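You operate a simulated robot arm through the tools that you are given. There is no shell and no other tool. Be economical: measure what you need, move in short steps, check, and stop when the job is done.

You run a simulated robot arm. Do the job below in one go: nothing can be reset, and whatever is moved stays where it is left.

JOB
Put the 60 small blue bottle from the top of the workbench on the ledge of the blue-top blower and the 30 small blue bottle on the grey tray on the steel table. Put the oil bottle from the top of the workbench on top of the blue coupling there. Put the weight on the top of the workbench away on the weight row on the blue cabinet. Put one of the long sockets from the toolbox on top of the silver bowl. Switch the red switch on the blue-top blower on. Switch the heater switch on. Fetch the yellow filter and set it on the top of the small table. Put the red cap from the left end of the back table in the drain pan. Stack the blue paint can from the lower board of the side shelves on top of the yellow paint can. Fetch the tin and set it on top of the black tape. Take the small yellow carton on the top of the front table and put it away on the top of the low shelf under the workbench. Switch the switch on the vacuum on. Open the grille on the green-top blower. Do these in any order. Set down upright: small blue bottle, oil bottle, weight, long socket, small yellow carton.

The check looks at the end state, three seconds after you hand in, the way a careful person would. Anything else that was tipped, shoved, dropped, spilled or broken makes it a failure. A push-on lid holds only when it is set on centred and level and pressed home; a screw cap is set on level and turned clockwise until tight.

ROBOT AND FRAMES
A 7-joint arm with a two-finger parallel gripper on a trunk, on a base that drives. Base frame: it is fixed to the floor where the robot stands at the start and does not move with it; the origin is under the middle of the robot, x ahead of it, y to its left, z up; the surface under the hand at the start is at about z = 88. Units: cm, rad, N and s.
With the tool pointing down near the work surface it reaches from about 36 to 78 cm from the robot's upright axis, wherever it stands. Its first joint turns from -2.496 to 2.496 rad. Places, roughly: black tape [-275, -25, 100]; coupling [50, 100, 100]; drain pan [-250, 600, 25]; grey tray on the steel table (25x16 cm) [-310, 108, 88]; grille on the green-top blower [-40, 430, 50]; heater switch [-220, 340, 50]; ledge of the blue-top blower (15x23 cm) [10, 252, 52]; long socket [-25, 350, 50]; oil bottle [75, 75, 100]; paint can [100, 900, 75]; red cap [-500, 950, 100]; red switch on the blue-top blower [-20, 260, 40]; silver bowl [50, -25, 100]; small blue bottle [50, 0, 100]; small yellow carton [-200, -25, 100]; switch on the vacuum [-350, 790, 70]; tin [-250, 225, 75]; top of the low shelf under the workbench [60, 60, 30]; top of the small table [-130, 980, 60]; weight [75, 100, 100]; weight row on the blue cabinet (40x23 cm) [-24, 512, 50]; yellow filter [-550, 925, 100]. Payload 3 kg.
The tool frame sits at the grasp point between the pads (the TCP): z along the fingers, y along the line on which they close. The tips reach 3 cm beyond it. The gripper opens to 11 cm. The fingers are 2 cm wide and 1 cm thick; the gripper's body (4.8 by 11.2 cm) begins 5.5 cm behind the TCP.
Orientation is that of the tool frame in the base frame, as a unit quaternion [w, x, y, z]. With the fingers straight down and closing along the base's y, the tool's x points along the base's -x, its y along +y and its z along -z.

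CONTROLS
- The arm moves only by the tool drive_tool. Its argument "plan" is text: rows parted by semicolons, each of 7 numbers parted by spaces: the shift along the tool's x, y, z in units of 150 mm (1.0 is 150 mm), then the turn, a rotation vector about the tool's x, y, z in units of 45 degrees (1.0 is 45 degrees), then the finger opening in cm, from 0 to 11. In form: x y z ax ay az jaw; .... A call has 1 to 12 rows; each row is the pose to reach, as a shift and turn from the pose commanded when the call began, along the tool's axes at that moment. A call with a number of a shift or a turn outside -1 to 1 is refused whole. A row lasts 0.2 s, in which the tool goes at most 5 cm and 0.15 rad; a call with a longer step from one row to the next is refused whole, and so is a gripper value outside its range. A pose out of reach is approached as far as the arm can. The call stops where the force on the tool passes 40 N (or 10 N more than at its start, if that is more) or the arm is blocked; 0.2 s more then pass. Each finger travels about 15.3 cm/s and halts on what it meets, pressing with about 42 N; the grip force reading is that of the motor and also rises with nothing between the fingers. The clock runs only during rows and for 0.2 s after the last one: add rows that repeat a pose to give the fingers time. The reply holds the time, the measured pose of the TCP, the force on the tool along the base axes, the opening and the grip force, in the units named above and with some noise, with the torque about the TCP (base axes, N m) and any sound that the robot's microphone picked up.
- Cameras (640 x 400 px; columns grow to the right, rows downward): "scene" is now at [35.54, 33.61, 140.9]; the picture's right is [0.00, -0.17, 0.99], its down [-0.67, 0.73, 0.13] and it looks along [-0.74, -0.66, -0.11] (base axes); focal length 214 px, centre (320, 200). "wrist" rides on the gripper at [7.2, 1.7, -10.3] in the tool frame; the picture's right is [-0.23, 0.97, 0.00], its down [-0.76, -0.18, -0.62] and it looks along [-0.61, -0.14, 0.78] (tool axes); focal length 222 px, centre (320, 200). There is no depth. A picture from a camera that has moved, and an enlarged one, comes with that camera's place and axes in the base frame and with its lens.
- snapshot(camera): a new picture of that camera. It takes no simulated time.
- move_column(by): slides the trunk up (or, below 0, down) by that many cm; the arm and the scene camera ride with it, the base frame stays. It gives what a move gives, with no picture.
- steer(legs): drives the robot by 1 to 6 legs, each [ahead, turn to the left] in cm and rad, along the robot's own axes; the way and the turn of a leg run together, so that a leg with both is an arc; at most 150 cm and 3.142 rad a leg. The arm and the cameras ride along, it lands a little off, and it stops where it bumps. It gives what a move gives.
- pan_tilt(pan, tilt): turns the head with the scene camera to pan (to the left, within 1.396 rad either way) and tilt (down, from -0.506 to 1.204), counted from straight ahead of the robot. It gives what a move gives.
- enlarge(camera, box): a new picture of the part [left, top, right, bottom] of that camera's present view, enlarged. It takes no simulated time.
- job_done(): hands the job in; it is judged then, once.

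Work in short steps. Places have to be worked out from the pictures, the camera data and where the tool is seen: move nearer, look again, correct. Check each grasp and each placing, and mend what went wrong. You have 567 turns and 360 pictures in all, those below and enlarged ones among them. Open the gripper and draw the arm clear of the work before you hand the job in, unless the task says otherwise.

The tools are called after "Call:" by a JSON object that holds its "api" and its "payload". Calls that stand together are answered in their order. drive_tool: Moves the arm, as the interface text tells. Its arguments: {"type":"object","properties":{"plan":{"type":"string"}},"required":["plan"]} The other tools are called the same way: move_column (by) slides the trunk up or down; steer (legs) drives the base; pan_tilt (pan, tilt) turns the head that bears the scene camera; snapshot (camera) takes a picture; enlarge (camera, box) takes an enlarged picture of a part of a camera's view; job_done () hands the job in.

At the start:

```text
time: 0.0
ee_pos: [31.55, 41.54, 129.06]
orientation: [0.001, -0.002, 1.0, 0.0]
contact_force: [0.3, 0.9, -0.3]
ft_torque: [0.02, 0.01, -0.02]
gripper_width: 10.99
finger_force: 0.0
trunk travel left (down, up): [-32.5, 16.5]
robot x, y, heading: [-0.17, 1.96, -0.003]
head pan, tilt: [-1.4, 0.836]
```

scene: 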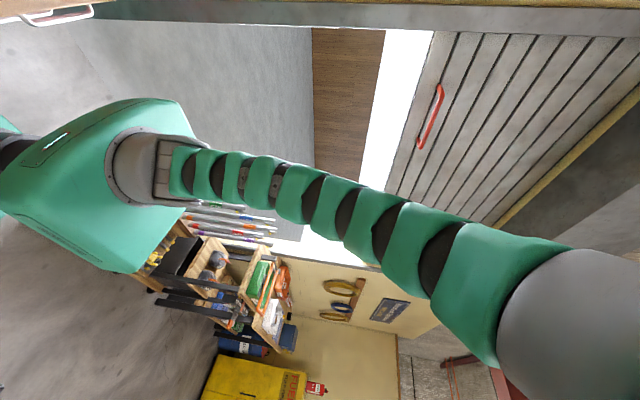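
wrist: 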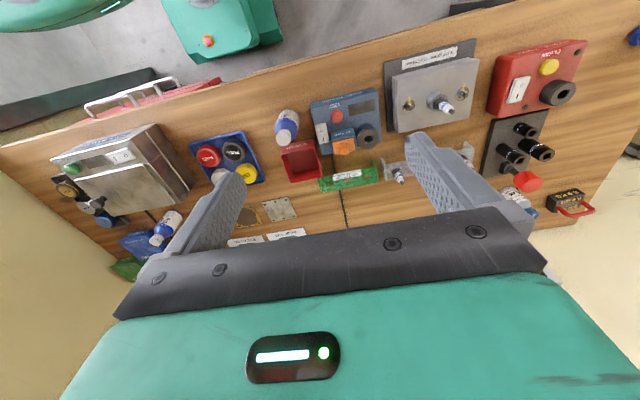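

I start by looking at the workbench with the head camera; the current view looks off to the back right.

Call:
{"api": "pan_tilt", "payload": {"pan": 0, "tilt": 0.6}}

Call:
{"api": "snapshot", "payload": {"camera": "scene"}}

```text
time: 1.5
ee_pos: [31.52, 41.48, 129.13]
orientation: [0.0, -0.001, 1.0, 0.0]
contact_force: [0.4, 0.0, -0.4]
ft_torque: [-0.03, 0.01, -0.04]
gripper_width: 11.0
finger_force: 0.1
trunk travel left (down, up): [-32.5, 16.5]
robot x, y, heading: [-0.17, 1.78, 0.002]
head pan, tilt: [0.0, 0.6]
```

```text
357 pictures are left
camera scene: at [37.48, 41.39, 133.46], right [0.0, -1.0, 0.0], down [-0.82, 0.0, 0.57], along [-0.57, 0.0, -0.82], focal length 214 px, centre (320, 200)
```

scene: 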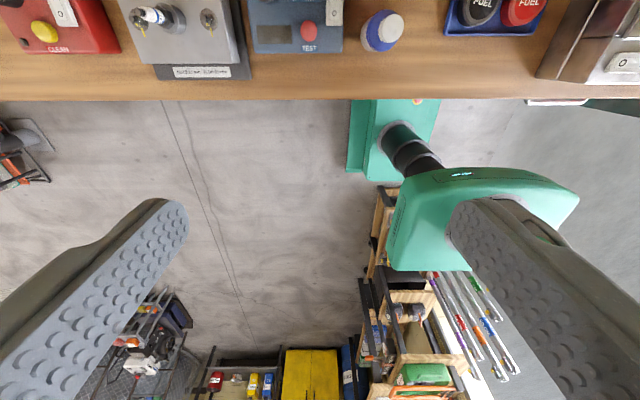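

The head camera evidently rides by the hand (tilt 0 looks along the fingers). I look at the bench with a forward tilt and straight down.

Call:
{"api": "pan_tilt", "payload": {"pan": 0, "tilt": -0.5}}

Call:
{"api": "snapshot", "payload": {"camera": "scene"}}

Call:
{"api": "pan_tilt", "payload": {"pan": -0.9, "tilt": -0.3}}

Call:
{"api": "snapshot", "payload": {"camera": "scene"}}

Call:
{"api": "pan_tilt", "payload": {"pan": 0.9, "tilt": -0.3}}

Call:
{"api": "snapshot", "payload": {"camera": "scene"}}

```text
time: 2.9
ee_pos: [31.66, 41.42, 129.09]
orientation: [0.001, -0.002, 1.0, 0.0]
contact_force: [-0.6, 0.0, 0.6]
ft_torque: [-0.01, 0.01, -0.03]
gripper_width: 11.01
finger_force: 0.1
trunk travel left (down, up): [-32.5, 16.5]
robot x, y, heading: [0.07, 1.53, 0.0]
head pan, tilt: [0.0, -0.499]
```

```text
356 pictures are left
camera scene: at [47.0, 41.44, 135.58], right [0.0, -1.0, 0.0], down [-0.88, 0.0, -0.48], along [0.48, 0.0, -0.88], focal length 214 px, centre (320, 200)
```

scene: 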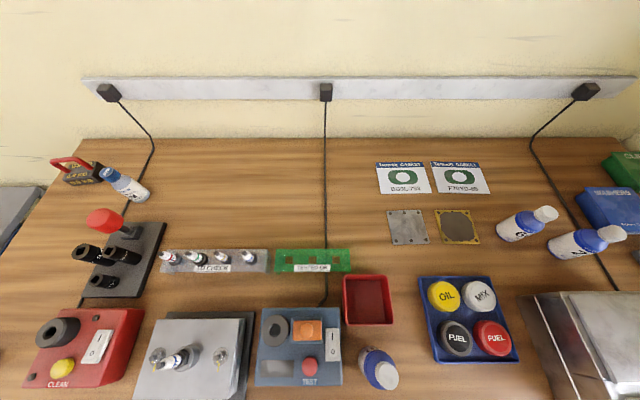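

```text
time: 4.1
ee_pos: [31.54, 41.44, 129.03]
orientation: [0.0, -0.002, 1.0, 0.0]
contact_force: [-0.1, 0.3, 0.1]
ft_torque: [0.05, 0.01, -0.01]
gripper_width: 11.0
finger_force: 0.1
trunk travel left (down, up): [-32.5, 16.5]
robot x, y, heading: [-0.07, 2.25, -0.006]
head pan, tilt: [-0.901, -0.3]
```

```text
355 pictures are left
camera scene: at [45.58, 35.27, 137.41], right [0.0, -0.62, 0.78], down [-0.95, -0.24, -0.18], along [0.3, -0.75, -0.59], focal length 214 px, centre (320, 200)
```

scene: 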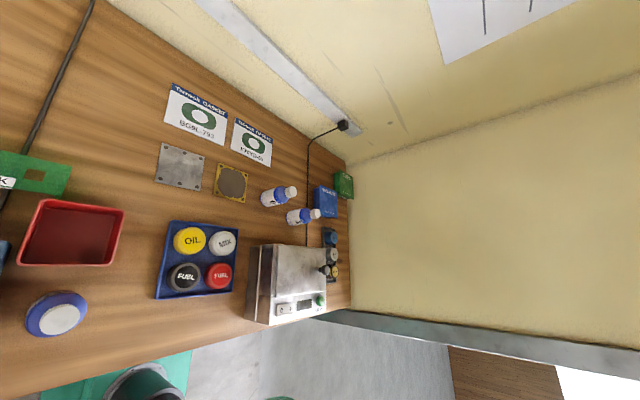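

```text
time: 5.9
ee_pos: [31.59, 41.48, 129.09]
orientation: [0.001, -0.001, 1.0, 0.0]
contact_force: [0.1, -0.2, 0.7]
ft_torque: [0.01, -0.02, -0.01]
gripper_width: 11.0
finger_force: 0.0
trunk travel left (down, up): [-32.5, 16.5]
robot x, y, heading: [0.0, 2.0, -0.002]
head pan, tilt: [0.901, -0.3]
```

```text
354 pictures are left
camera scene: at [45.53, 47.58, 137.41], right [0.0, -0.62, -0.78], down [-0.96, 0.23, -0.18], along [0.29, 0.75, -0.59], focal length 214 px, centre (320, 200)
```

scene: 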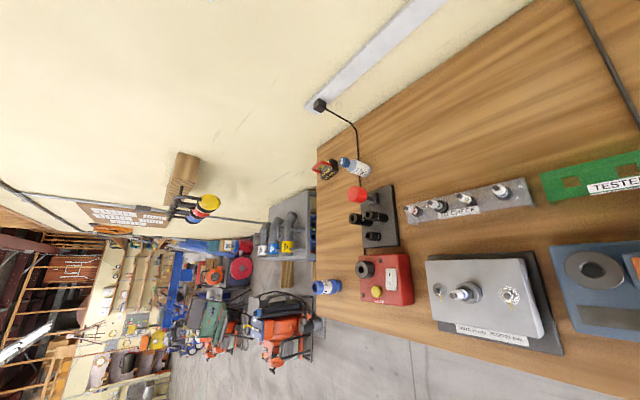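

I zoom in on the objects on this side (left end) and then on the right.

Call:
{"api": "enlarge", "payload": {"camera": "scene", "box": [260, 140, 440, 320]}}

Call:
{"api": "pan_tilt", "payload": {"pan": -0.7, "tilt": -0.2}}

Call:
{"api": "enlarge", "payload": {"camera": "scene", "box": [200, 150, 380, 330]}}

```text
2.22 times, centred on (350, 230) of scene
camera zoom: at [45.53, 47.58, 137.41], right [0.0, -0.62, -0.78], down [-0.96, 0.23, -0.18], along [0.29, 0.75, -0.59], focal length 477 px, centre (253, 133)
```

zoom: 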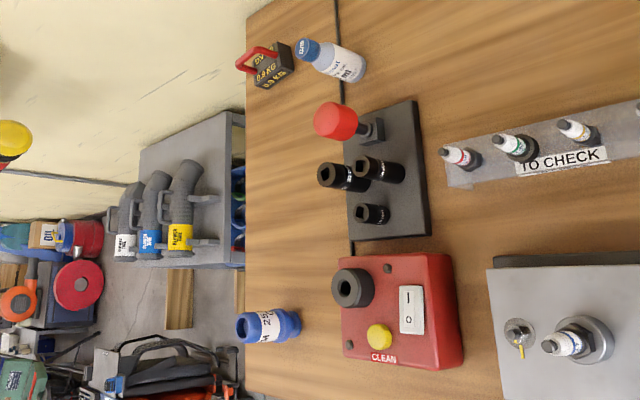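

```text
time: 7.5
ee_pos: [31.56, 41.42, 129.12]
orientation: [0.0, -0.003, 1.0, 0.0]
contact_force: [-0.2, 0.0, 1.0]
ft_torque: [0.02, 0.02, -0.01]
gripper_width: 10.99
finger_force: 0.0
trunk travel left (down, up): [-32.5, 16.5]
robot x, y, heading: [0.12, 1.56, 0.0]
head pan, tilt: [-0.7, -0.201]
```

```text
2.22 times, centred on (290, 240) of scene
camera zoom: at [44.77, 36.07, 135.93], right [0.0, -0.77, 0.64], down [-0.98, -0.13, -0.15], along [0.2, -0.63, -0.75], focal length 477 px, centre (387, 111)
```

zoom: 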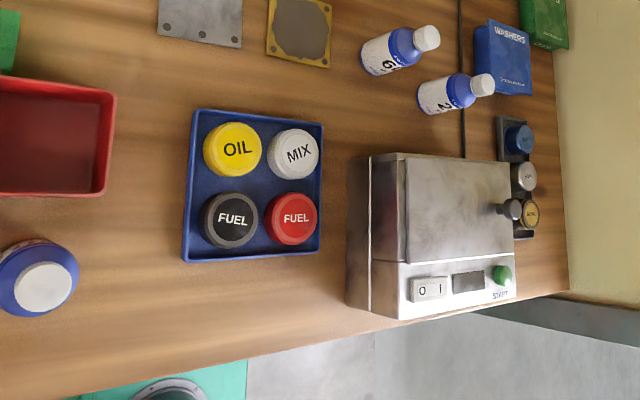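

I need to know the robot's own footprint and the bench front before driving, so I look back and down.

Call:
{"api": "pan_tilt", "payload": {"pan": -0.5, "tilt": 0.45}}

Call:
{"api": "snapshot", "payload": {"camera": "scene"}}

Call:
{"api": "pan_tilt", "payload": {"pan": 0.3, "tilt": 1.2}}

Call:
{"api": "snapshot", "payload": {"camera": "scene"}}

Call:
{"api": "pan_tilt", "payload": {"pan": 1.3, "tilt": 0.5}}

Call:
{"api": "snapshot", "payload": {"camera": "scene"}}

```text
time: 8.6
ee_pos: [31.57, 41.59, 129.09]
orientation: [0.0, -0.002, 1.0, -0.001]
contact_force: [0.0, -0.5, 0.7]
ft_torque: [0.01, -0.02, -0.02]
gripper_width: 11.01
finger_force: 0.1
trunk travel left (down, up): [-32.5, 16.5]
robot x, y, heading: [-0.03, 1.59, 0.001]
head pan, tilt: [-0.499, 0.45]
```

```text
351 pictures are left
camera scene: at [38.86, 37.0, 134.23], right [0.0, -0.88, 0.48], down [-0.9, 0.2, 0.38], along [-0.43, -0.43, -0.79], focal length 214 px, centre (320, 200)
```

scene: 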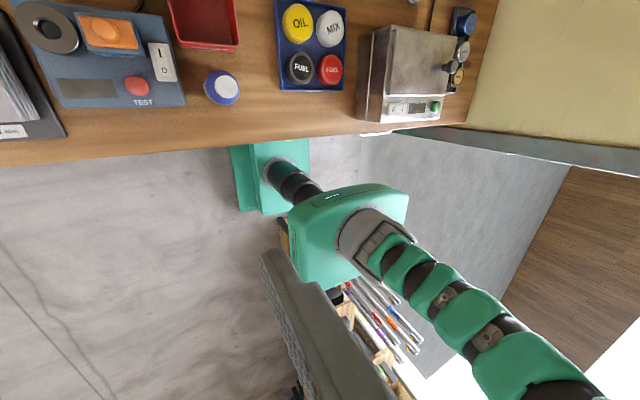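

```text
time: 9.7
ee_pos: [31.58, 41.39, 129.07]
orientation: [0.001, -0.001, 1.0, 0.0]
contact_force: [-0.6, -1.0, 0.8]
ft_torque: [-0.04, 0.0, 0.04]
gripper_width: 10.98
finger_force: 0.1
trunk travel left (down, up): [-32.5, 16.5]
robot x, y, heading: [0.16, 1.8, 0.002]
head pan, tilt: [0.3, 1.201]
```

```text
350 pictures are left
camera scene: at [33.02, 43.03, 136.95], right [0.0, -0.96, -0.29], down [-0.36, -0.28, 0.89], along [-0.93, 0.1, -0.35], focal length 214 px, centre (320, 200)
```

scene: 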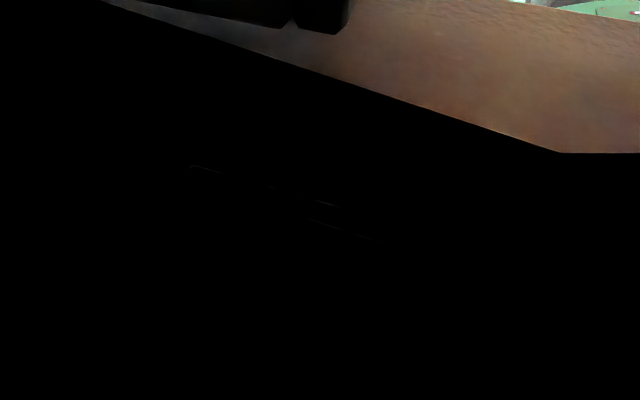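

```text
time: 11.0
ee_pos: [31.48, 41.44, 129.08]
orientation: [0.0, -0.002, 1.0, 0.0]
contact_force: [1.2, -0.2, -0.3]
ft_torque: [-0.01, 0.01, -0.05]
gripper_width: 11.01
finger_force: 0.0
trunk travel left (down, up): [-32.5, 16.5]
robot x, y, heading: [-0.16, 1.49, 0.003]
head pan, tilt: [1.3, 0.499]
```

```text
349 pictures are left
camera scene: at [38.35, 50.16, 139.86], right [0.0, -0.27, -0.96], down [-0.88, -0.47, 0.13], along [-0.48, 0.84, -0.23], focal length 214 px, centre (320, 200)
```

scene: 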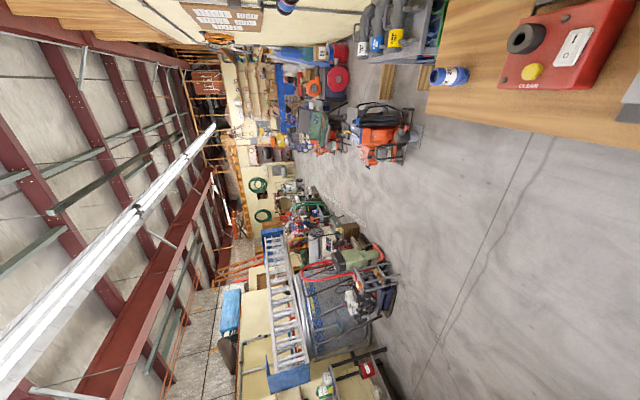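

The base footprint is about 50x55 cm, and the floor behind is clear. I back off, drive left along the bench, and return facing it at y≈76.

Call:
{"api": "steer", "payload": {"legs": [[-20, 0], [0, 1.571], [74, 0], [0, -1.571], [20, 0]]}}

Call:
{"api": "pan_tilt", "payload": {"pan": 0, "tilt": -0.5}}

Call:
{"api": "snapshot", "payload": {"camera": "scene"}}

```text
time: 12.6
ee_pos: [17.16, 41.81, 129.29]
orientation: [0.001, -0.005, 1.0, 0.002]
contact_force: [0.2, -0.7, -0.1]
ft_torque: [0.05, 0.0, 0.04]
gripper_width: 11.0
finger_force: 0.1
trunk travel left (down, up): [-32.5, 16.5]
robot x, y, heading: [-14.17, 2.19, 0.013]
head pan, tilt: [1.3, 0.499]
stopped in leg 1: the robot was blocked; the commanded pose is now the measured one
```

```text
time: 14.1
ee_pos: [17.18, 41.82, 129.35]
orientation: [0.001, -0.006, 1.0, 0.001]
contact_force: [0.0, -0.5, 0.2]
ft_torque: [-0.02, -0.01, 0.01]
gripper_width: 11.01
finger_force: 0.0
trunk travel left (down, up): [-32.5, 16.5]
robot x, y, heading: [-13.88, 2.4, 0.015]
head pan, tilt: [0.0, -0.499]
```

```text
348 pictures are left
camera scene: at [32.58, 41.87, 135.8], right [0.01, -1.0, 0.0], down [-0.88, -0.01, -0.48], along [0.48, 0.01, -0.88], focal length 214 px, centre (320, 200)
```

scene: 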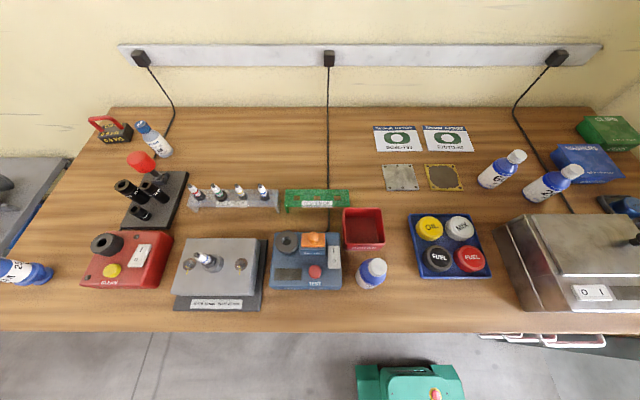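

The robot bumped something behind at about x=-45 (the wooden rack). I move ahead again and look at it to check for damage.

Call:
{"api": "steer", "payload": {"legs": [[10, 0]]}}

Call:
{"api": "pan_tilt", "payload": {"pan": -0.15, "tilt": 0.75}}

Call:
{"api": "snapshot", "payload": {"camera": "scene"}}

```text
time: 15.2
ee_pos: [27.41, 42.02, 129.44]
orientation: [0.001, -0.006, 1.0, 0.001]
contact_force: [-0.4, 0.6, 0.6]
ft_torque: [-0.01, -0.05, -0.01]
gripper_width: 11.01
finger_force: 0.1
trunk travel left (down, up): [-32.5, 16.5]
robot x, y, heading: [-4.1, 2.24, 0.018]
head pan, tilt: [0.0, -0.499]
```

```text
time: 16.7
ee_pos: [27.28, 41.89, 129.41]
orientation: [0.002, -0.004, 1.0, 0.0]
contact_force: [-0.3, 0.6, -0.6]
ft_torque: [0.01, -0.02, -0.02]
gripper_width: 10.99
finger_force: 0.0
trunk travel left (down, up): [-32.5, 16.5]
robot x, y, heading: [-4.02, 2.24, 0.017]
head pan, tilt: [-0.15, 0.75]
```

```text
347 pictures are left
camera scene: at [31.96, 40.63, 134.36], right [0.01, -0.99, 0.15], down [-0.73, 0.09, 0.67], along [-0.68, -0.12, -0.72], focal length 214 px, centre (320, 200)
```

scene: 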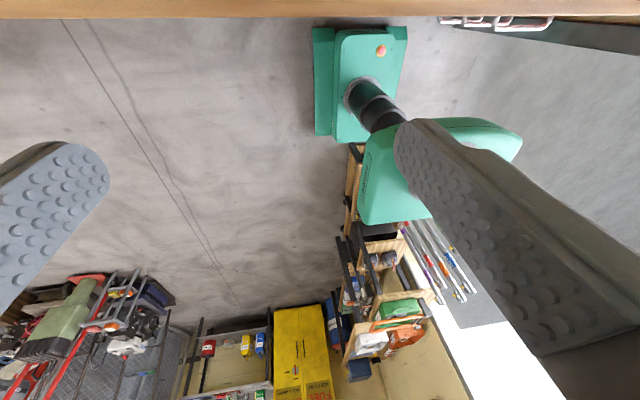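

The rack looks undisturbed. I turn left in place here (x≈-4) and drive along the bench in separate checks.

Call:
{"api": "steer", "payload": {"legs": [[0, 1.553], [74, 0]]}}

Call:
{"api": "pan_tilt", "payload": {"pan": 0, "tilt": -0.5}}

Call:
{"api": "snapshot", "payload": {"camera": "scene"}}

```text
time: 24.5
ee_pos: [-44.37, 105.68, 129.36]
orientation: [0.001, 0.71, -0.704, -0.001]
contact_force: [0.4, 0.4, 0.7]
ft_torque: [-0.01, 0.03, 0.01]
gripper_width: 11.01
finger_force: 0.1
trunk travel left (down, up): [-32.5, 16.5]
robot x, y, heading: [-4.66, 74.12, 1.582]
head pan, tilt: [-0.15, 0.75]
```

```text
time: 25.9
ee_pos: [-44.45, 105.62, 129.42]
orientation: [0.001, 0.709, -0.705, 0.0]
contact_force: [0.8, -0.1, 0.4]
ft_torque: [0.02, 0.01, 0.01]
gripper_width: 10.99
finger_force: 0.0
trunk travel left (down, up): [-32.5, 16.5]
robot x, y, heading: [-4.49, 74.3, 1.586]
head pan, tilt: [0.0, -0.499]
```

```text
346 pictures are left
camera scene: at [-44.12, 120.61, 135.91], right [1.0, 0.01, 0.0], down [0.0, -0.88, -0.48], along [0.0, 0.48, -0.88], focal length 214 px, centre (320, 200)
```

scene: 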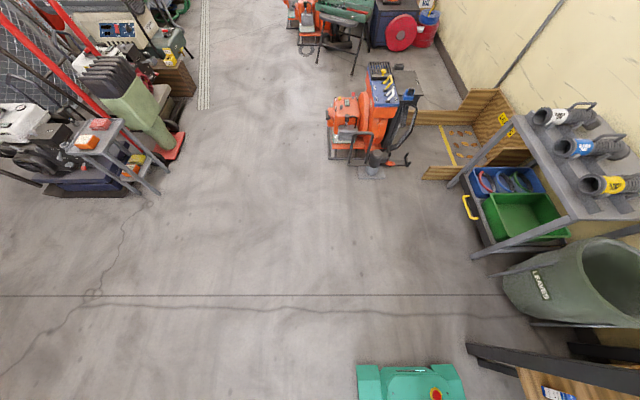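

Clear lane ahead; I turn to face the bench and close in slightly.

Call:
{"api": "steer", "payload": {"legs": [[0, -1.58], [4, 0]]}}

Call:
{"api": "snapshot", "payload": {"camera": "scene"}}

```text
time: 30.8
ee_pos: [32.18, 113.58, 129.35]
orientation: [0.0, 0.009, 1.0, 0.0]
contact_force: [-1.3, 1.7, -1.1]
ft_torque: [-0.13, -0.1, 0.03]
gripper_width: 11.0
finger_force: 0.0
trunk travel left (down, up): [-32.5, 16.5]
robot x, y, heading: [-0.3, 78.05, -0.018]
head pan, tilt: [0.0, -0.499]
```

```text
345 pictures are left
camera scene: at [47.49, 113.19, 135.8], right [-0.02, -1.0, 0.0], down [-0.88, 0.02, -0.48], along [0.48, -0.01, -0.88], focal length 214 px, centre (320, 200)
```

scene: 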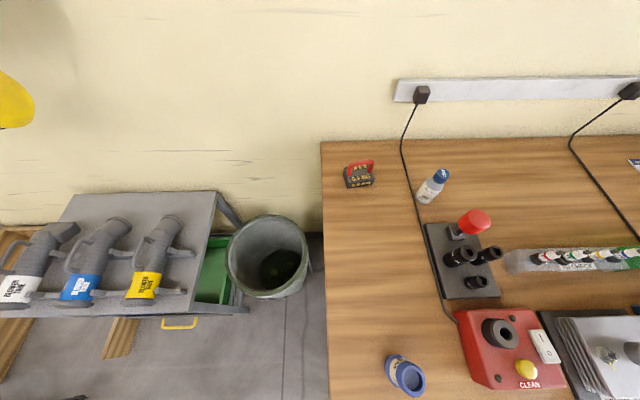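

Oil bottle is at about (74, 86.7), 10 cm tall; coupling at about (39.5, 99.5). I start moving the hand toward the bottle.

Call:
{"api": "drive_tool", "payload": {"plan": "-0.25 -0.15 0.05 0 0 0 11; -0.5 -0.3 0.1 0 0 0 11; -0.75 -0.45 0.15 0 0 0 11; -1 -0.6 0.2 0 0 0 11"}}

Call:
{"api": "drive_tool", "payload": {"plan": "-0.25 -0.15 0.05 0 0 0 11; -0.5 -0.3 0.1 0 0 0 11; -0.75 -0.45 0.15 0 0 0 11; -1 -0.6 0.2 0 0 0 11"}}

Call:
{"api": "snapshot", "payload": {"camera": "wrist"}}

Call:
{"api": "snapshot", "payload": {"camera": "scene"}}

```text
time: 31.8
ee_pos: [46.96, 104.26, 126.55]
orientation: [0.0, 0.009, 1.0, 0.001]
contact_force: [-0.6, 0.8, 0.5]
ft_torque: [-0.07, -0.06, 0.01]
gripper_width: 11.0
finger_force: 0.0
trunk travel left (down, up): [-32.5, 16.5]
robot x, y, heading: [-0.43, 78.08, -0.011]
head pan, tilt: [0.0, -0.499]
```

```text
time: 32.8
ee_pos: [61.95, 94.96, 123.67]
orientation: [0.0, 0.009, 1.0, 0.001]
contact_force: [-0.5, -0.3, 0.7]
ft_torque: [0.0, -0.03, 0.0]
gripper_width: 11.02
finger_force: 0.2
trunk travel left (down, up): [-32.5, 16.5]
robot x, y, heading: [-0.38, 78.22, -0.014]
head pan, tilt: [0.0, -0.499]
```

```text
344 pictures are left
camera wrist: at [54.75, 96.91, 134.02], right [0.25, 0.97, 0.0], down [0.76, -0.19, 0.62], along [0.6, -0.15, -0.78], focal length 222 px, centre (320, 200)
```

wrist: 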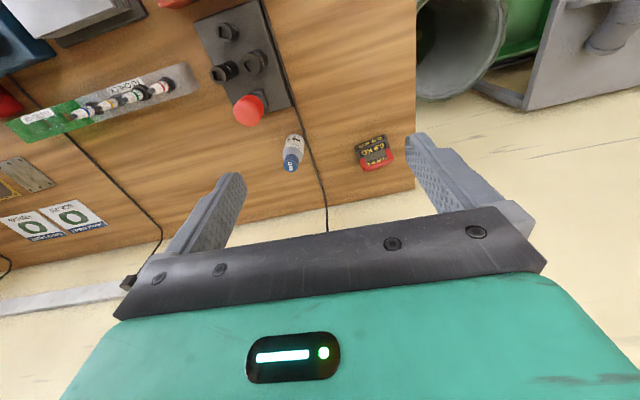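

```text
343 pictures are left
camera scene: at [77.38, 94.63, 130.08], right [-0.02, -1.0, 0.0], down [-0.88, 0.02, -0.48], along [0.48, -0.01, -0.88], focal length 214 px, centre (320, 200)
```

scene: 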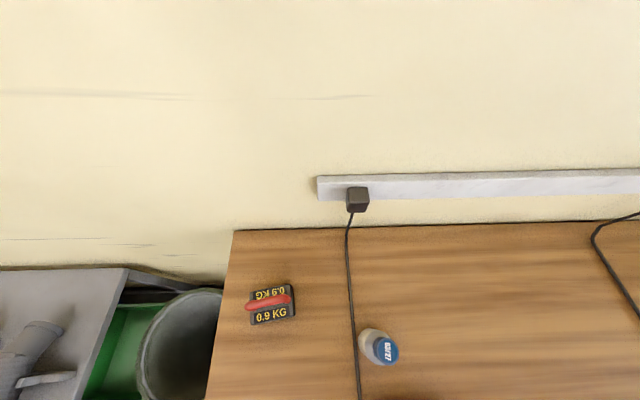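

Cap centre at about (73.5, 86.6), top z≈98; the weight at about (79,102). I hover above the bottle and look down for verification.

Call:
{"api": "drive_tool", "payload": {"plan": "-0.2 -0.14 0.2 0 0 0 11; -0.4 -0.28 0.4 0 0 0 11; -0.6 -0.42 0.6 0 0 0 11; -0.78 -0.547 0.8 0 0 0 11; -0.78 -0.547 1 0 0 0 11"}}

Call:
{"api": "pan_tilt", "payload": {"pan": 0, "tilt": 0.3}}

Call:
{"api": "snapshot", "payload": {"camera": "scene"}}

Call:
{"api": "snapshot", "payload": {"camera": "wrist"}}

```text
time: 34.0
ee_pos: [73.41, 86.63, 108.23]
orientation: [0.0, 0.01, 1.0, 0.0]
contact_force: [0.5, 0.1, -0.9]
ft_torque: [0.02, 0.02, 0.0]
gripper_width: 10.99
finger_force: 0.2
trunk travel left (down, up): [-32.5, 16.5]
robot x, y, heading: [-0.4, 77.86, -0.016]
head pan, tilt: [0.0, -0.499]
```

```text
time: 35.1
ee_pos: [73.34, 86.66, 108.27]
orientation: [0.0, 0.01, 1.0, 0.001]
contact_force: [0.3, 0.4, -0.3]
ft_torque: [0.01, -0.03, 0.01]
gripper_width: 11.0
finger_force: 0.1
trunk travel left (down, up): [-32.5, 16.5]
robot x, y, heading: [-0.41, 78.13, -0.012]
head pan, tilt: [0.0, 0.3]
```

```text
342 pictures are left
camera scene: at [81.92, 86.42, 112.16], right [-0.02, -1.0, 0.0], down [-0.96, 0.02, 0.29], along [-0.29, 0.01, -0.96], focal length 214 px, centre (320, 200)
```

scene: 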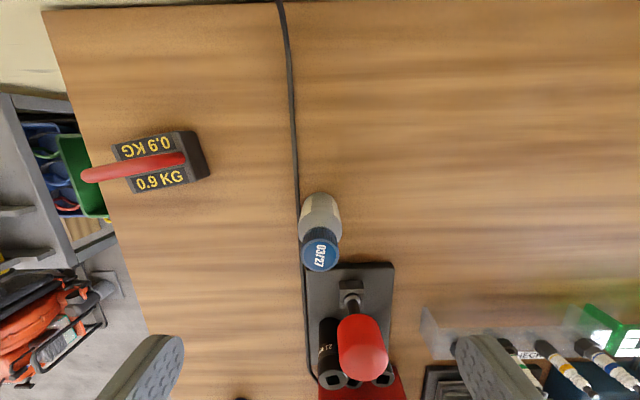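

```text
341 pictures are left
camera wrist: at [66.06, 88.56, 118.74], right [0.25, 0.97, 0.0], down [0.76, -0.19, 0.62], along [0.6, -0.15, -0.78], focal length 222 px, centre (320, 200)
```

wrist: 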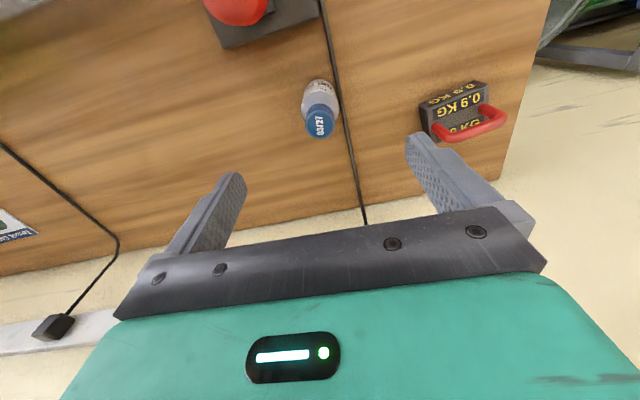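

The bottle is right under the TCP, cap top z≈98, about 3.6 cm wide. I descend to z≈94.3 and close gently by stages.

Call:
{"api": "drive_tool", "payload": {"plan": "-0.01 0 0.3 0 0 0 8; -0.01 0 0.6 0 0 0 8; -0.01 0 0.8 0 0 0 8; -0.01 0 0.93 0 0 0 8; -0.01 0 0.93 0 0 0 4.5; -0.01 0 0.93 0 0 0 2; -0.01 0 0.93 0 0 0 2; -0.01 0 0.93 0 0 0 2"}}

Call:
{"api": "snapshot", "payload": {"camera": "scene"}}

```text
time: 36.9
ee_pos: [73.42, 86.48, 94.28]
orientation: [-0.001, 0.01, 1.0, 0.001]
contact_force: [-0.4, 0.8, 0.5]
ft_torque: [-0.03, 0.03, -0.01]
gripper_width: 3.86
finger_force: 42.0
trunk travel left (down, up): [-32.5, 16.5]
robot x, y, heading: [-0.68, 78.01, -0.014]
head pan, tilt: [0.0, 0.3]
```

```text
340 pictures are left
camera scene: at [82.04, 86.23, 98.16], right [-0.02, -1.0, 0.0], down [-0.95, 0.02, 0.3], along [-0.3, 0.01, -0.96], focal length 214 px, centre (320, 200)
```

scene: 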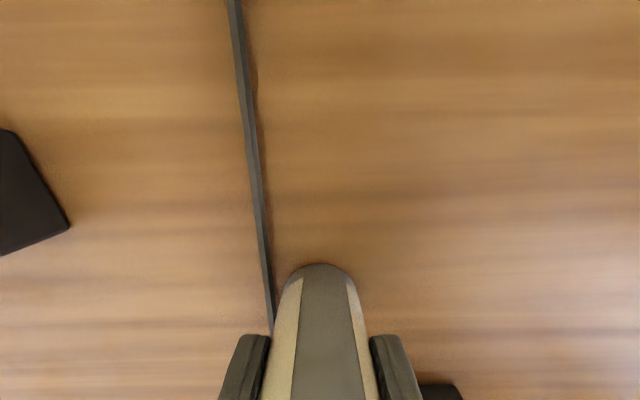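

Gripped (3.86 cm). I lift 20 cm and move toward the coupling.

Call:
{"api": "drive_tool", "payload": {"plan": "0 0 -0.3 0 0 0 2; 0 0 -0.6 0 0 0 2; 0 0 -0.9 0 0 0 2; 0 0 -1 0 0 0 2; 0.3 0.1 -1 0 0 0 2; 0.6 0.2 -1 0 0 0 2; 0.9 0.3 -1 0 0 0 2; 1 0.4 -1 0 0 0 2"}}

Call:
{"api": "drive_tool", "payload": {"plan": "0.25 0.1 0 0 0 0 2; 0.5 0.2 0 0 0 0 2; 0.75 0.3 0 0 0 0 2; 1 0.4 0 0 0 0 2"}}

Call:
{"api": "pan_tilt", "payload": {"pan": 0, "tilt": 0.5}}

Call:
{"api": "snapshot", "payload": {"camera": "scene"}}

Call:
{"api": "snapshot", "payload": {"camera": "wrist"}}

```text
time: 38.7
ee_pos: [58.29, 92.76, 109.52]
orientation: [-0.001, 0.01, 1.0, 0.0]
contact_force: [1.1, -0.4, -1.3]
ft_torque: [0.0, 0.01, 0.02]
gripper_width: 3.87
finger_force: 42.4
trunk travel left (down, up): [-32.5, 16.5]
robot x, y, heading: [-0.57, 78.25, -0.013]
head pan, tilt: [0.0, 0.3]
```

```text
time: 39.7
ee_pos: [43.39, 98.97, 109.47]
orientation: [-0.001, 0.009, 1.0, 0.001]
contact_force: [0.7, 0.0, -1.2]
ft_torque: [-0.02, 0.0, -0.02]
gripper_width: 3.87
finger_force: 41.9
trunk travel left (down, up): [-32.5, 16.5]
robot x, y, heading: [-0.24, 77.98, -0.013]
head pan, tilt: [0.0, 0.3]
```

```text
time: 40.5
ee_pos: [43.43, 99.04, 109.46]
orientation: [0.0, 0.01, 1.0, 0.001]
contact_force: [0.9, 0.3, -0.6]
ft_torque: [-0.02, 0.0, -0.01]
gripper_width: 3.83
finger_force: 41.4
trunk travel left (down, up): [-32.5, 16.5]
robot x, y, heading: [-0.61, 78.12, -0.01]
head pan, tilt: [0.0, 0.499]
```

```text
339 pictures are left
camera scene: at [50.31, 98.74, 113.58], right [-0.02, -1.0, 0.0], down [-0.88, 0.02, 0.48], along [-0.48, 0.01, -0.88], focal length 214 px, centre (320, 200)
```

scene: 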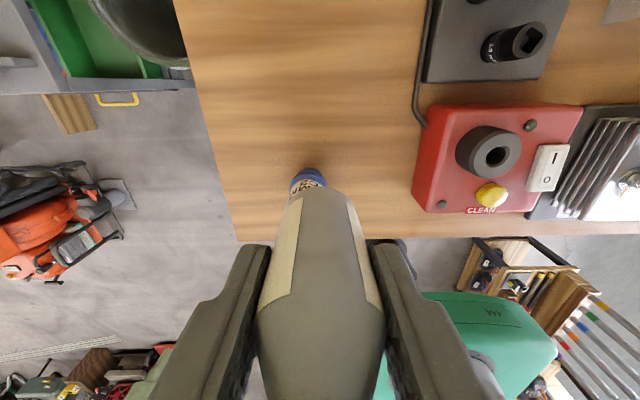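

```text
338 pictures are left
camera wrist: at [36.29, 100.85, 119.92], right [0.25, 0.97, 0.0], down [0.76, -0.19, 0.62], along [0.6, -0.15, -0.78], focal length 222 px, centre (320, 200)
```

wrist: 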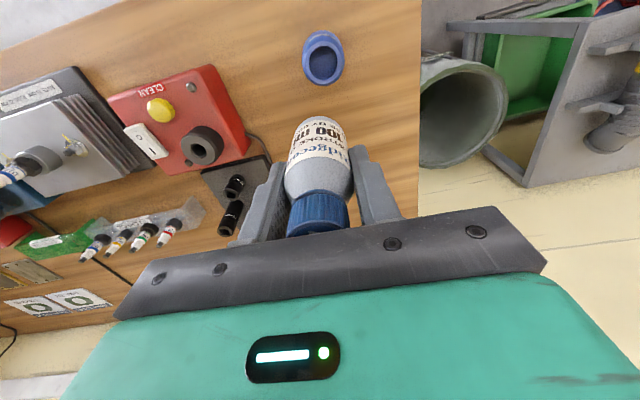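

The coupling's rim centre comes out at about (39.45, 100.35), top z≈94. I shift over it and lower to TCP z≈102, then check.

Call:
{"api": "drive_tool", "payload": {"plan": "0.13 0.04 0.1 0 0 0 2; 0.262 0.084 0.25 0 0 0 2; 0.262 0.084 0.45 0 0 0 2"}}

Call:
{"api": "snapshot", "payload": {"camera": "wrist"}}

Call:
{"api": "pan_tilt", "payload": {"pan": 0, "tilt": 0.15}}

Call:
{"api": "snapshot", "payload": {"camera": "scene"}}

```text
time: 41.3
ee_pos: [39.67, 100.25, 103.12]
orientation: [0.003, 0.009, 1.0, 0.001]
contact_force: [-1.6, -3.0, 11.0]
ft_torque: [-0.2, 0.02, -0.01]
gripper_width: 3.87
finger_force: 42.0
trunk travel left (down, up): [-32.5, 16.5]
robot x, y, heading: [-0.11, 77.57, -0.01]
head pan, tilt: [0.0, 0.499]
stopped in row 3: the force on the tool passed its limit at 65 N (the readings are from after the stop); the commanded pose is now the measured one
```

```text
337 pictures are left
camera wrist: at [32.36, 102.19, 113.5], right [0.24, 0.97, 0.01], down [0.75, -0.19, 0.63], along [0.61, -0.15, -0.78], focal length 222 px, centre (320, 200)
```

wrist: 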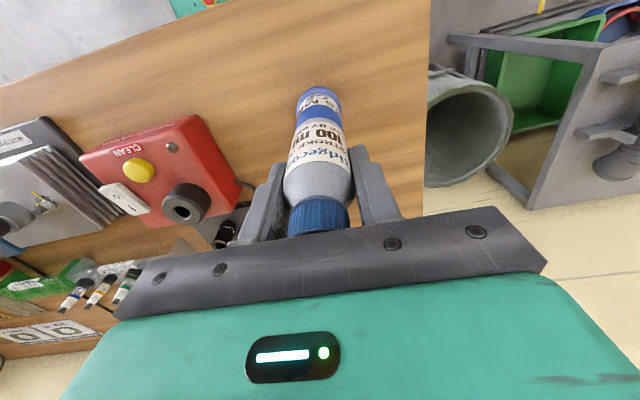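

```text
time: 42.1
ee_pos: [39.66, 100.39, 103.15]
orientation: [0.003, 0.008, 1.0, 0.002]
contact_force: [-1.2, -3.3, 14.2]
ft_torque: [-0.19, -0.01, 0.0]
gripper_width: 3.85
finger_force: 41.8
trunk travel left (down, up): [-32.5, 16.5]
robot x, y, heading: [-0.48, 78.09, -0.01]
head pan, tilt: [0.0, 0.15]
```

```text
336 pictures are left
camera scene: at [49.64, 100.07, 107.07], right [-0.02, -1.0, 0.0], down [-0.99, 0.02, 0.14], along [-0.14, 0.01, -0.99], focal length 214 px, centre (320, 200)
```

scene: 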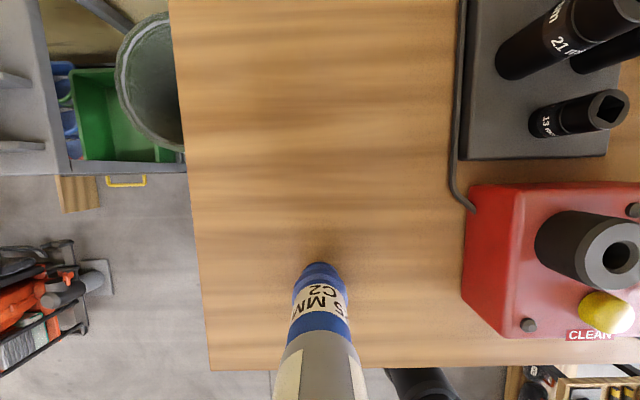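

Contact came at TCP z=103.1, so the coupling top is about 96.8. Laterally aligned, but the bottle is ~0.5 cm too far forward; I lift a touch, shift back 0.5 and lower until contact.

Call:
{"api": "drive_tool", "payload": {"plan": "0 0 -0.06 0 0 0 2; 0.035 0 -0.06 0 0 0 2; 0.035 0 -0.03 0 0 0 2; 0.035 0 -0.015 0 0 0 2; 0.035 0 -0.007 0 0 0 2"}}

```text
time: 43.3
ee_pos: [39.21, 100.3, 103.18]
orientation: [0.002, 0.008, 1.0, 0.002]
contact_force: [0.3, -0.7, -1.8]
ft_torque: [0.03, 0.03, -0.02]
gripper_width: 3.86
finger_force: 42.1
trunk travel left (down, up): [-32.5, 16.5]
robot x, y, heading: [-0.24, 78.08, -0.014]
head pan, tilt: [0.0, 0.15]
```

Almost touching; I lower another 2 mm in small steps.

Call:
{"api": "drive_tool", "payload": {"plan": "0 0 0.007 0 0 0 2; 0 0 0.013 0 0 0 2; 0 0 0.018 0 0 0 2"}}

Call:
{"api": "snapshot", "payload": {"camera": "scene"}}

```text
time: 44.3
ee_pos: [39.21, 100.34, 103.09]
orientation: [0.004, 0.009, 1.0, 0.003]
contact_force: [-2.2, -1.9, 17.4]
ft_torque: [-0.23, 0.23, -0.03]
gripper_width: 3.86
finger_force: 41.6
trunk travel left (down, up): [-32.5, 16.5]
robot x, y, heading: [-0.12, 77.9, -0.012]
head pan, tilt: [0.0, 0.15]
stopped in row 3: the force on the tool passed its limit at 41 N (the readings are from after the stop); the commanded pose is now the measured one
```

```text
335 pictures are left
camera scene: at [49.18, 100.13, 107.1], right [-0.02, -1.0, -0.01], down [-0.99, 0.02, 0.14], along [-0.14, 0.01, -0.99], focal length 214 px, centre (320, 200)
```

scene: 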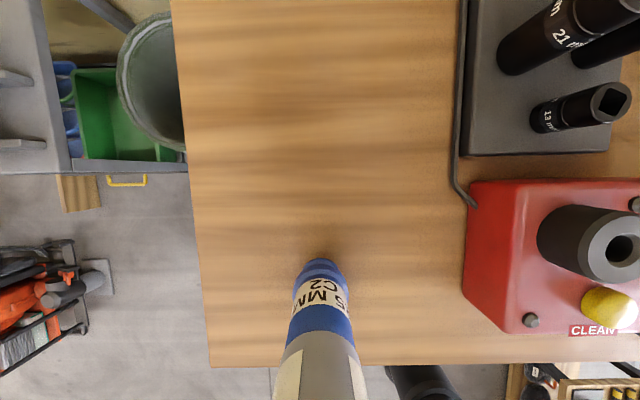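

Seated with about 17 N. I unload slightly, open the fingers, then rise and check.

Call:
{"api": "drive_tool", "payload": {"plan": "0 0 -0.004 0 0 0 3.8; 0 0 -0.004 0 0 0 5; 0 0 -0.004 0 0 0 7; 0 0 -0.004 0 0 0 7; 0 0 -0.2 0 0 0 7; 0 0 -0.5 0 0 0 7; 0 0 -0.8 0 0 0 8; 0 0 -1 0 0 0 8"}}

Call:
{"api": "snapshot", "payload": {"camera": "wrist"}}

Call:
{"api": "snapshot", "payload": {"camera": "scene"}}

```text
time: 46.1
ee_pos: [39.13, 100.37, 117.88]
orientation: [0.005, 0.008, 1.0, 0.003]
contact_force: [0.1, 0.2, 0.2]
ft_torque: [-0.01, -0.02, 0.0]
gripper_width: 7.99
finger_force: 0.1
trunk travel left (down, up): [-32.5, 16.5]
robot x, y, heading: [-0.33, 78.29, -0.011]
head pan, tilt: [0.0, 0.15]
```

```text
334 pictures are left
camera wrist: at [31.86, 102.22, 128.3], right [0.24, 0.97, 0.01], down [0.75, -0.19, 0.63], along [0.61, -0.15, -0.78], focal length 222 px, centre (320, 200)
```

wrist: 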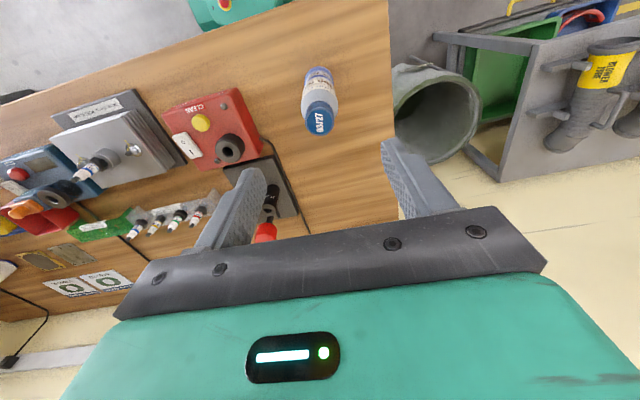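

```text
333 pictures are left
camera scene: at [49.17, 100.09, 121.92], right [-0.02, -1.0, 0.0], down [-0.99, 0.02, 0.14], along [-0.14, 0.01, -0.99], focal length 214 px, centre (320, 200)
```

scene: 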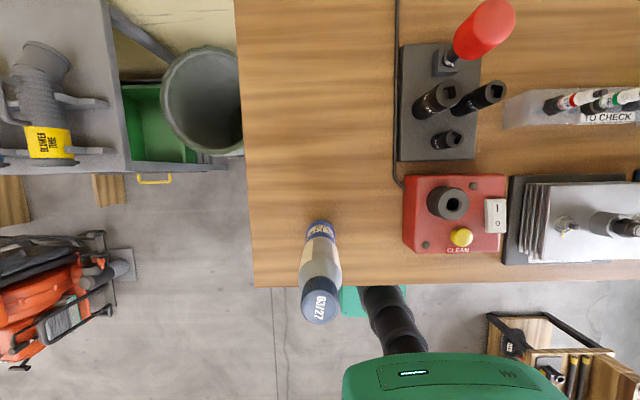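

The bottle stands well on the coupling. Next the weight: I reposition the base to about y=93 and slightly nearer the bench.

Call:
{"api": "steer", "payload": {"legs": [[0, 1.583], [14, 0], [0, -1.57], [5, 0]]}}

Call:
{"api": "pan_tilt", "payload": {"pan": 0, "tilt": -0.4}}

Call:
{"api": "snapshot", "payload": {"camera": "scene"}}

```text
time: 53.1
ee_pos: [-0.79, 140.16, 118.11]
orientation: [0.002, -0.507, 0.862, 0.005]
contact_force: [0.6, -0.5, -0.2]
ft_torque: [0.02, 0.04, -0.02]
gripper_width: 7.98
finger_force: 0.0
trunk travel left (down, up): [-32.5, 16.5]
robot x, y, heading: [0.42, 94.74, 1.177]
head pan, tilt: [0.0, 0.15]
stopped in leg 3: the robot was blocked; the commanded pose is now the measured one
```

```text
time: 54.0
ee_pos: [-0.9, 140.15, 118.06]
orientation: [0.002, -0.507, 0.862, 0.005]
contact_force: [0.1, -0.5, -0.5]
ft_torque: [-0.01, -0.04, 0.01]
gripper_width: 8.0
finger_force: 0.0
trunk travel left (down, up): [-32.5, 16.5]
robot x, y, heading: [0.44, 95.16, 1.176]
head pan, tilt: [0.0, -0.4]
```

```text
332 pictures are left
camera scene: at [6.41, 152.65, 123.96], right [0.87, -0.49, -0.01], down [-0.45, -0.8, -0.4], along [0.19, 0.35, -0.92], focal length 214 px, centre (320, 200)
```

scene: 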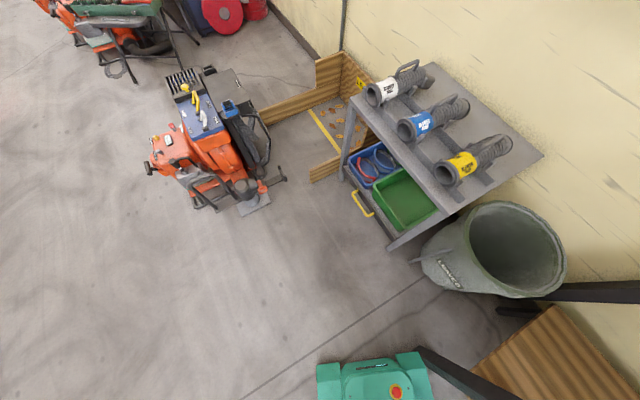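

The base corner touched the bench's end leg. I rotate back, reverse to y≈76, turn to face the bench and then creep ahead to get within reach.

Call:
{"api": "steer", "payload": {"legs": [[0, 0.394], [-19, 0], [0, -1.57], [9, 0]]}}

Call:
{"api": "snapshot", "payload": {"camera": "scene"}}

```text
time: 61.5
ee_pos: [51.31, 93.16, 117.86]
orientation: [0.004, 0.072, 0.997, 0.002]
contact_force: [0.5, 0.7, -0.4]
ft_torque: [-0.07, 0.02, -0.01]
gripper_width: 8.01
finger_force: 0.1
trunk travel left (down, up): [-32.5, 16.5]
robot x, y, heading: [9.07, 79.93, -0.022]
head pan, tilt: [0.0, -0.4]
```

```text
331 pictures are left
camera scene: at [65.86, 90.98, 123.89], right [-0.14, -0.99, -0.01], down [-0.91, 0.13, -0.4], along [0.39, -0.05, -0.92], focal length 214 px, centre (320, 200)
```

scene: 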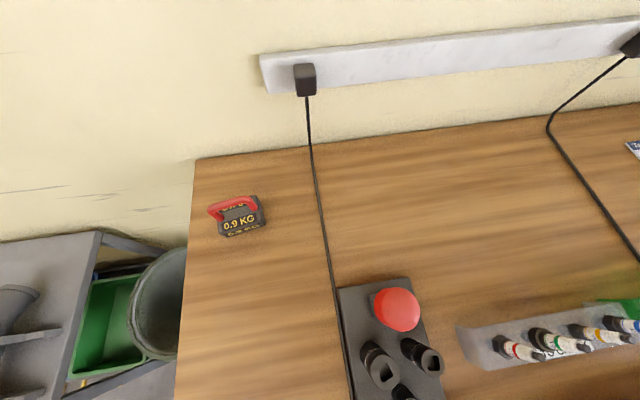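

The weight is at about (77.7,102.8) with its handle bar running roughly along y (yawed ~10°). I turn the hand about 72° clockwise while moving toward it.

Call:
{"api": "drive_tool", "payload": {"plan": "-0.162 0.09 0 0 0 0.19 9; -0.324 0.18 0 0 0 0.38 9; -0.486 0.27 0 0 0 0.57 9; -0.648 0.36 0 0 0 0.76 9; -0.81 0.454 0 0 0 0.95 9"}}

Call:
{"api": "snapshot", "payload": {"camera": "wrist"}}

```text
time: 62.7
ee_pos: [64.3, 98.01, 118.04]
orientation: [0.003, 0.432, 0.902, 0.005]
contact_force: [0.3, 0.4, -0.1]
ft_torque: [-0.01, -0.02, 0.02]
gripper_width: 9.01
finger_force: 0.0
trunk travel left (down, up): [-32.5, 16.5]
robot x, y, heading: [9.04, 79.79, -0.028]
head pan, tilt: [0.0, -0.4]
```

```text
330 pictures are left
camera wrist: at [60.92, 104.81, 128.47], right [0.9, 0.43, 0.01], down [0.34, -0.71, 0.62], along [0.28, -0.56, -0.78], focal length 222 px, centre (320, 200)
```

wrist: 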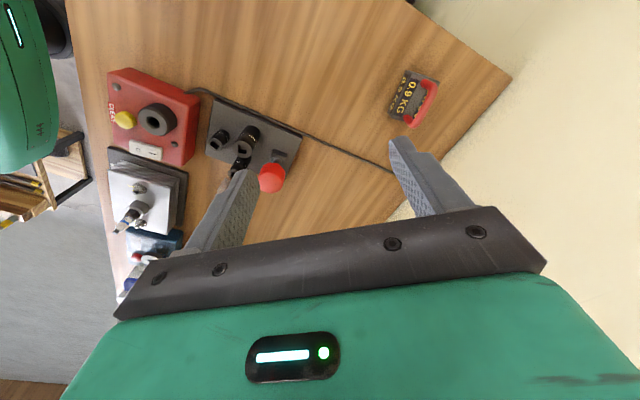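

Weight centre ~(78,103). I finish the turn and move above it, a bit lower.

Call:
{"api": "drive_tool", "payload": {"plan": "-0.078 0.23 0.1 0 0 0.16 9; -0.156 0.46 0.2 0 0 0.32 9; -0.234 0.69 0.3 0 0 0.48 9; -0.313 0.92 0.4 0 0 0.64 9"}}

Call:
{"api": "pan_tilt", "payload": {"pan": 0, "tilt": 0.4}}

Call:
{"api": "snapshot", "payload": {"camera": "scene"}}

Call:
{"api": "snapshot", "payload": {"camera": "wrist"}}

```text
time: 63.7
ee_pos: [77.91, 102.92, 112.21]
orientation: [0.003, 0.642, 0.766, 0.005]
contact_force: [1.3, 0.6, 0.6]
ft_torque: [0.02, -0.03, 0.0]
gripper_width: 9.02
finger_force: 0.0
trunk travel left (down, up): [-32.5, 16.5]
robot x, y, heading: [9.11, 79.51, -0.029]
head pan, tilt: [0.0, -0.4]
```

```text
time: 64.8
ee_pos: [77.84, 102.99, 112.35]
orientation: [0.001, 0.641, 0.768, 0.004]
contact_force: [0.8, 0.1, -0.3]
ft_torque: [0.01, 0.0, 0.04]
gripper_width: 8.99
finger_force: 0.0
trunk travel left (down, up): [-32.5, 16.5]
robot x, y, heading: [9.08, 79.46, -0.022]
head pan, tilt: [0.0, 0.4]
```

```text
329 pictures are left
camera scene: at [79.57, 95.75, 116.17], right [-0.98, -0.18, -0.01], down [-0.17, 0.9, 0.39], along [-0.06, 0.39, -0.92], focal length 214 px, centre (320, 200)
```

scene: 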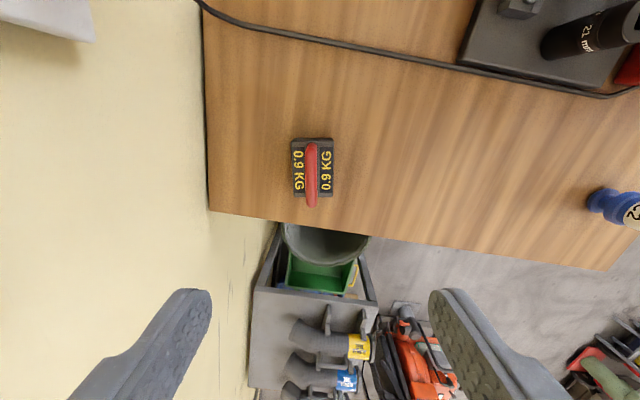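

```text
328 pictures are left
camera wrist: at [78.16, 110.51, 122.74], right [1.0, -0.05, 0.01], down [-0.04, -0.78, 0.62], along [-0.02, -0.62, -0.79], focal length 222 px, centre (320, 200)
```

wrist: 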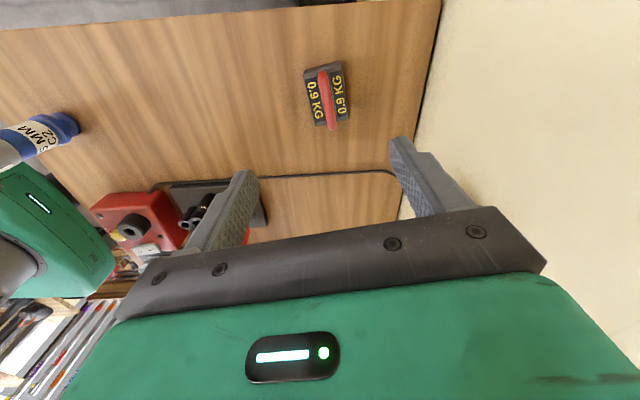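

Triangulating, the handle bar centre is about (79.3,103), z≈92. I shift 1.4 cm and lower to z≈98 with fingers at 5 cm, then check.

Call:
{"api": "drive_tool", "payload": {"plan": "-0.017 0.09 0.2 0 0 0 6; -0.017 0.09 0.5 0 0 0 5; -0.017 0.09 0.8 0 0 0 5; -0.017 0.09 0.95 0 0 0 5"}}

Call:
{"api": "snapshot", "payload": {"camera": "scene"}}

Call:
{"api": "snapshot", "payload": {"camera": "wrist"}}

```text
time: 65.8
ee_pos: [79.42, 103.32, 98.13]
orientation: [0.002, 0.642, 0.767, 0.005]
contact_force: [0.7, 0.5, 1.2]
ft_torque: [0.01, 0.02, 0.02]
gripper_width: 5.02
finger_force: 0.2
trunk travel left (down, up): [-32.5, 16.5]
robot x, y, heading: [9.37, 79.47, -0.026]
head pan, tilt: [0.0, 0.4]
```

```text
327 pictures are left
camera scene: at [81.13, 96.04, 101.98], right [-0.98, -0.18, -0.01], down [-0.17, 0.9, 0.39], along [-0.06, 0.39, -0.92], focal length 214 px, centre (320, 200)
```

scene: 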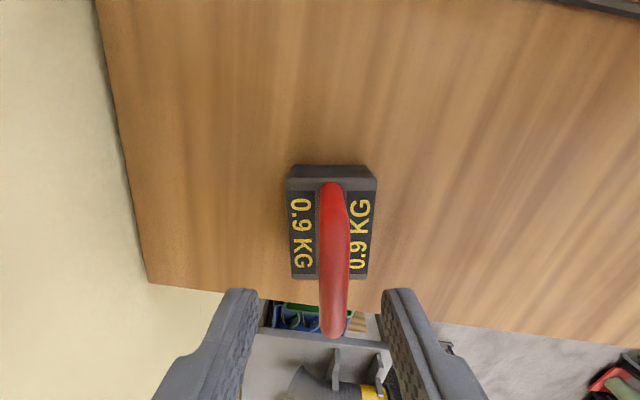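

```text
326 pictures are left
camera wrist: at [79.72, 110.79, 108.55], right [1.0, -0.05, 0.01], down [-0.05, -0.78, 0.62], along [-0.02, -0.62, -0.79], focal length 222 px, centre (320, 200)
```

wrist: 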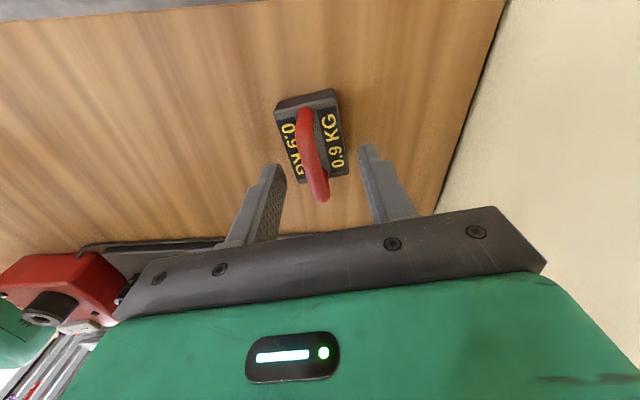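

The handle arch tops out about z≈95.5. I shift 0.5 cm, lower to TCP z≈95.1 and close.

Call:
{"api": "drive_tool", "payload": {"plan": "0 -0.035 0.07 0 0 0 5; 0 -0.035 0.14 0 0 0 5; 0 -0.035 0.2 0 0 0 5; 0 -0.035 0.2 0 0 0 3; 0 -0.035 0.2 0 0 0 0.8; 0 -0.035 0.2 0 0 0 0.8; 0 -0.035 0.2 0 0 0 0.8"}}

Call:
{"api": "snapshot", "payload": {"camera": "scene"}}

```text
time: 67.4
ee_pos: [78.94, 103.31, 94.97]
orientation: [0.002, 0.641, 0.768, 0.004]
contact_force: [0.3, 1.0, 0.1]
ft_torque: [0.03, 0.0, 0.16]
gripper_width: 1.18
finger_force: 41.3
trunk travel left (down, up): [-32.5, 16.5]
robot x, y, heading: [9.22, 79.72, -0.027]
head pan, tilt: [0.0, 0.4]
```

```text
325 pictures are left
camera scene: at [80.62, 95.96, 98.93], right [-0.98, -0.18, -0.01], down [-0.17, 0.9, 0.39], along [-0.06, 0.39, -0.92], focal length 214 px, centre (320, 200)
```

scene: 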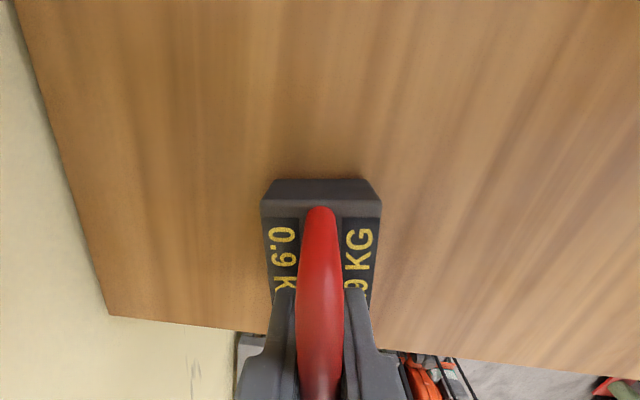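

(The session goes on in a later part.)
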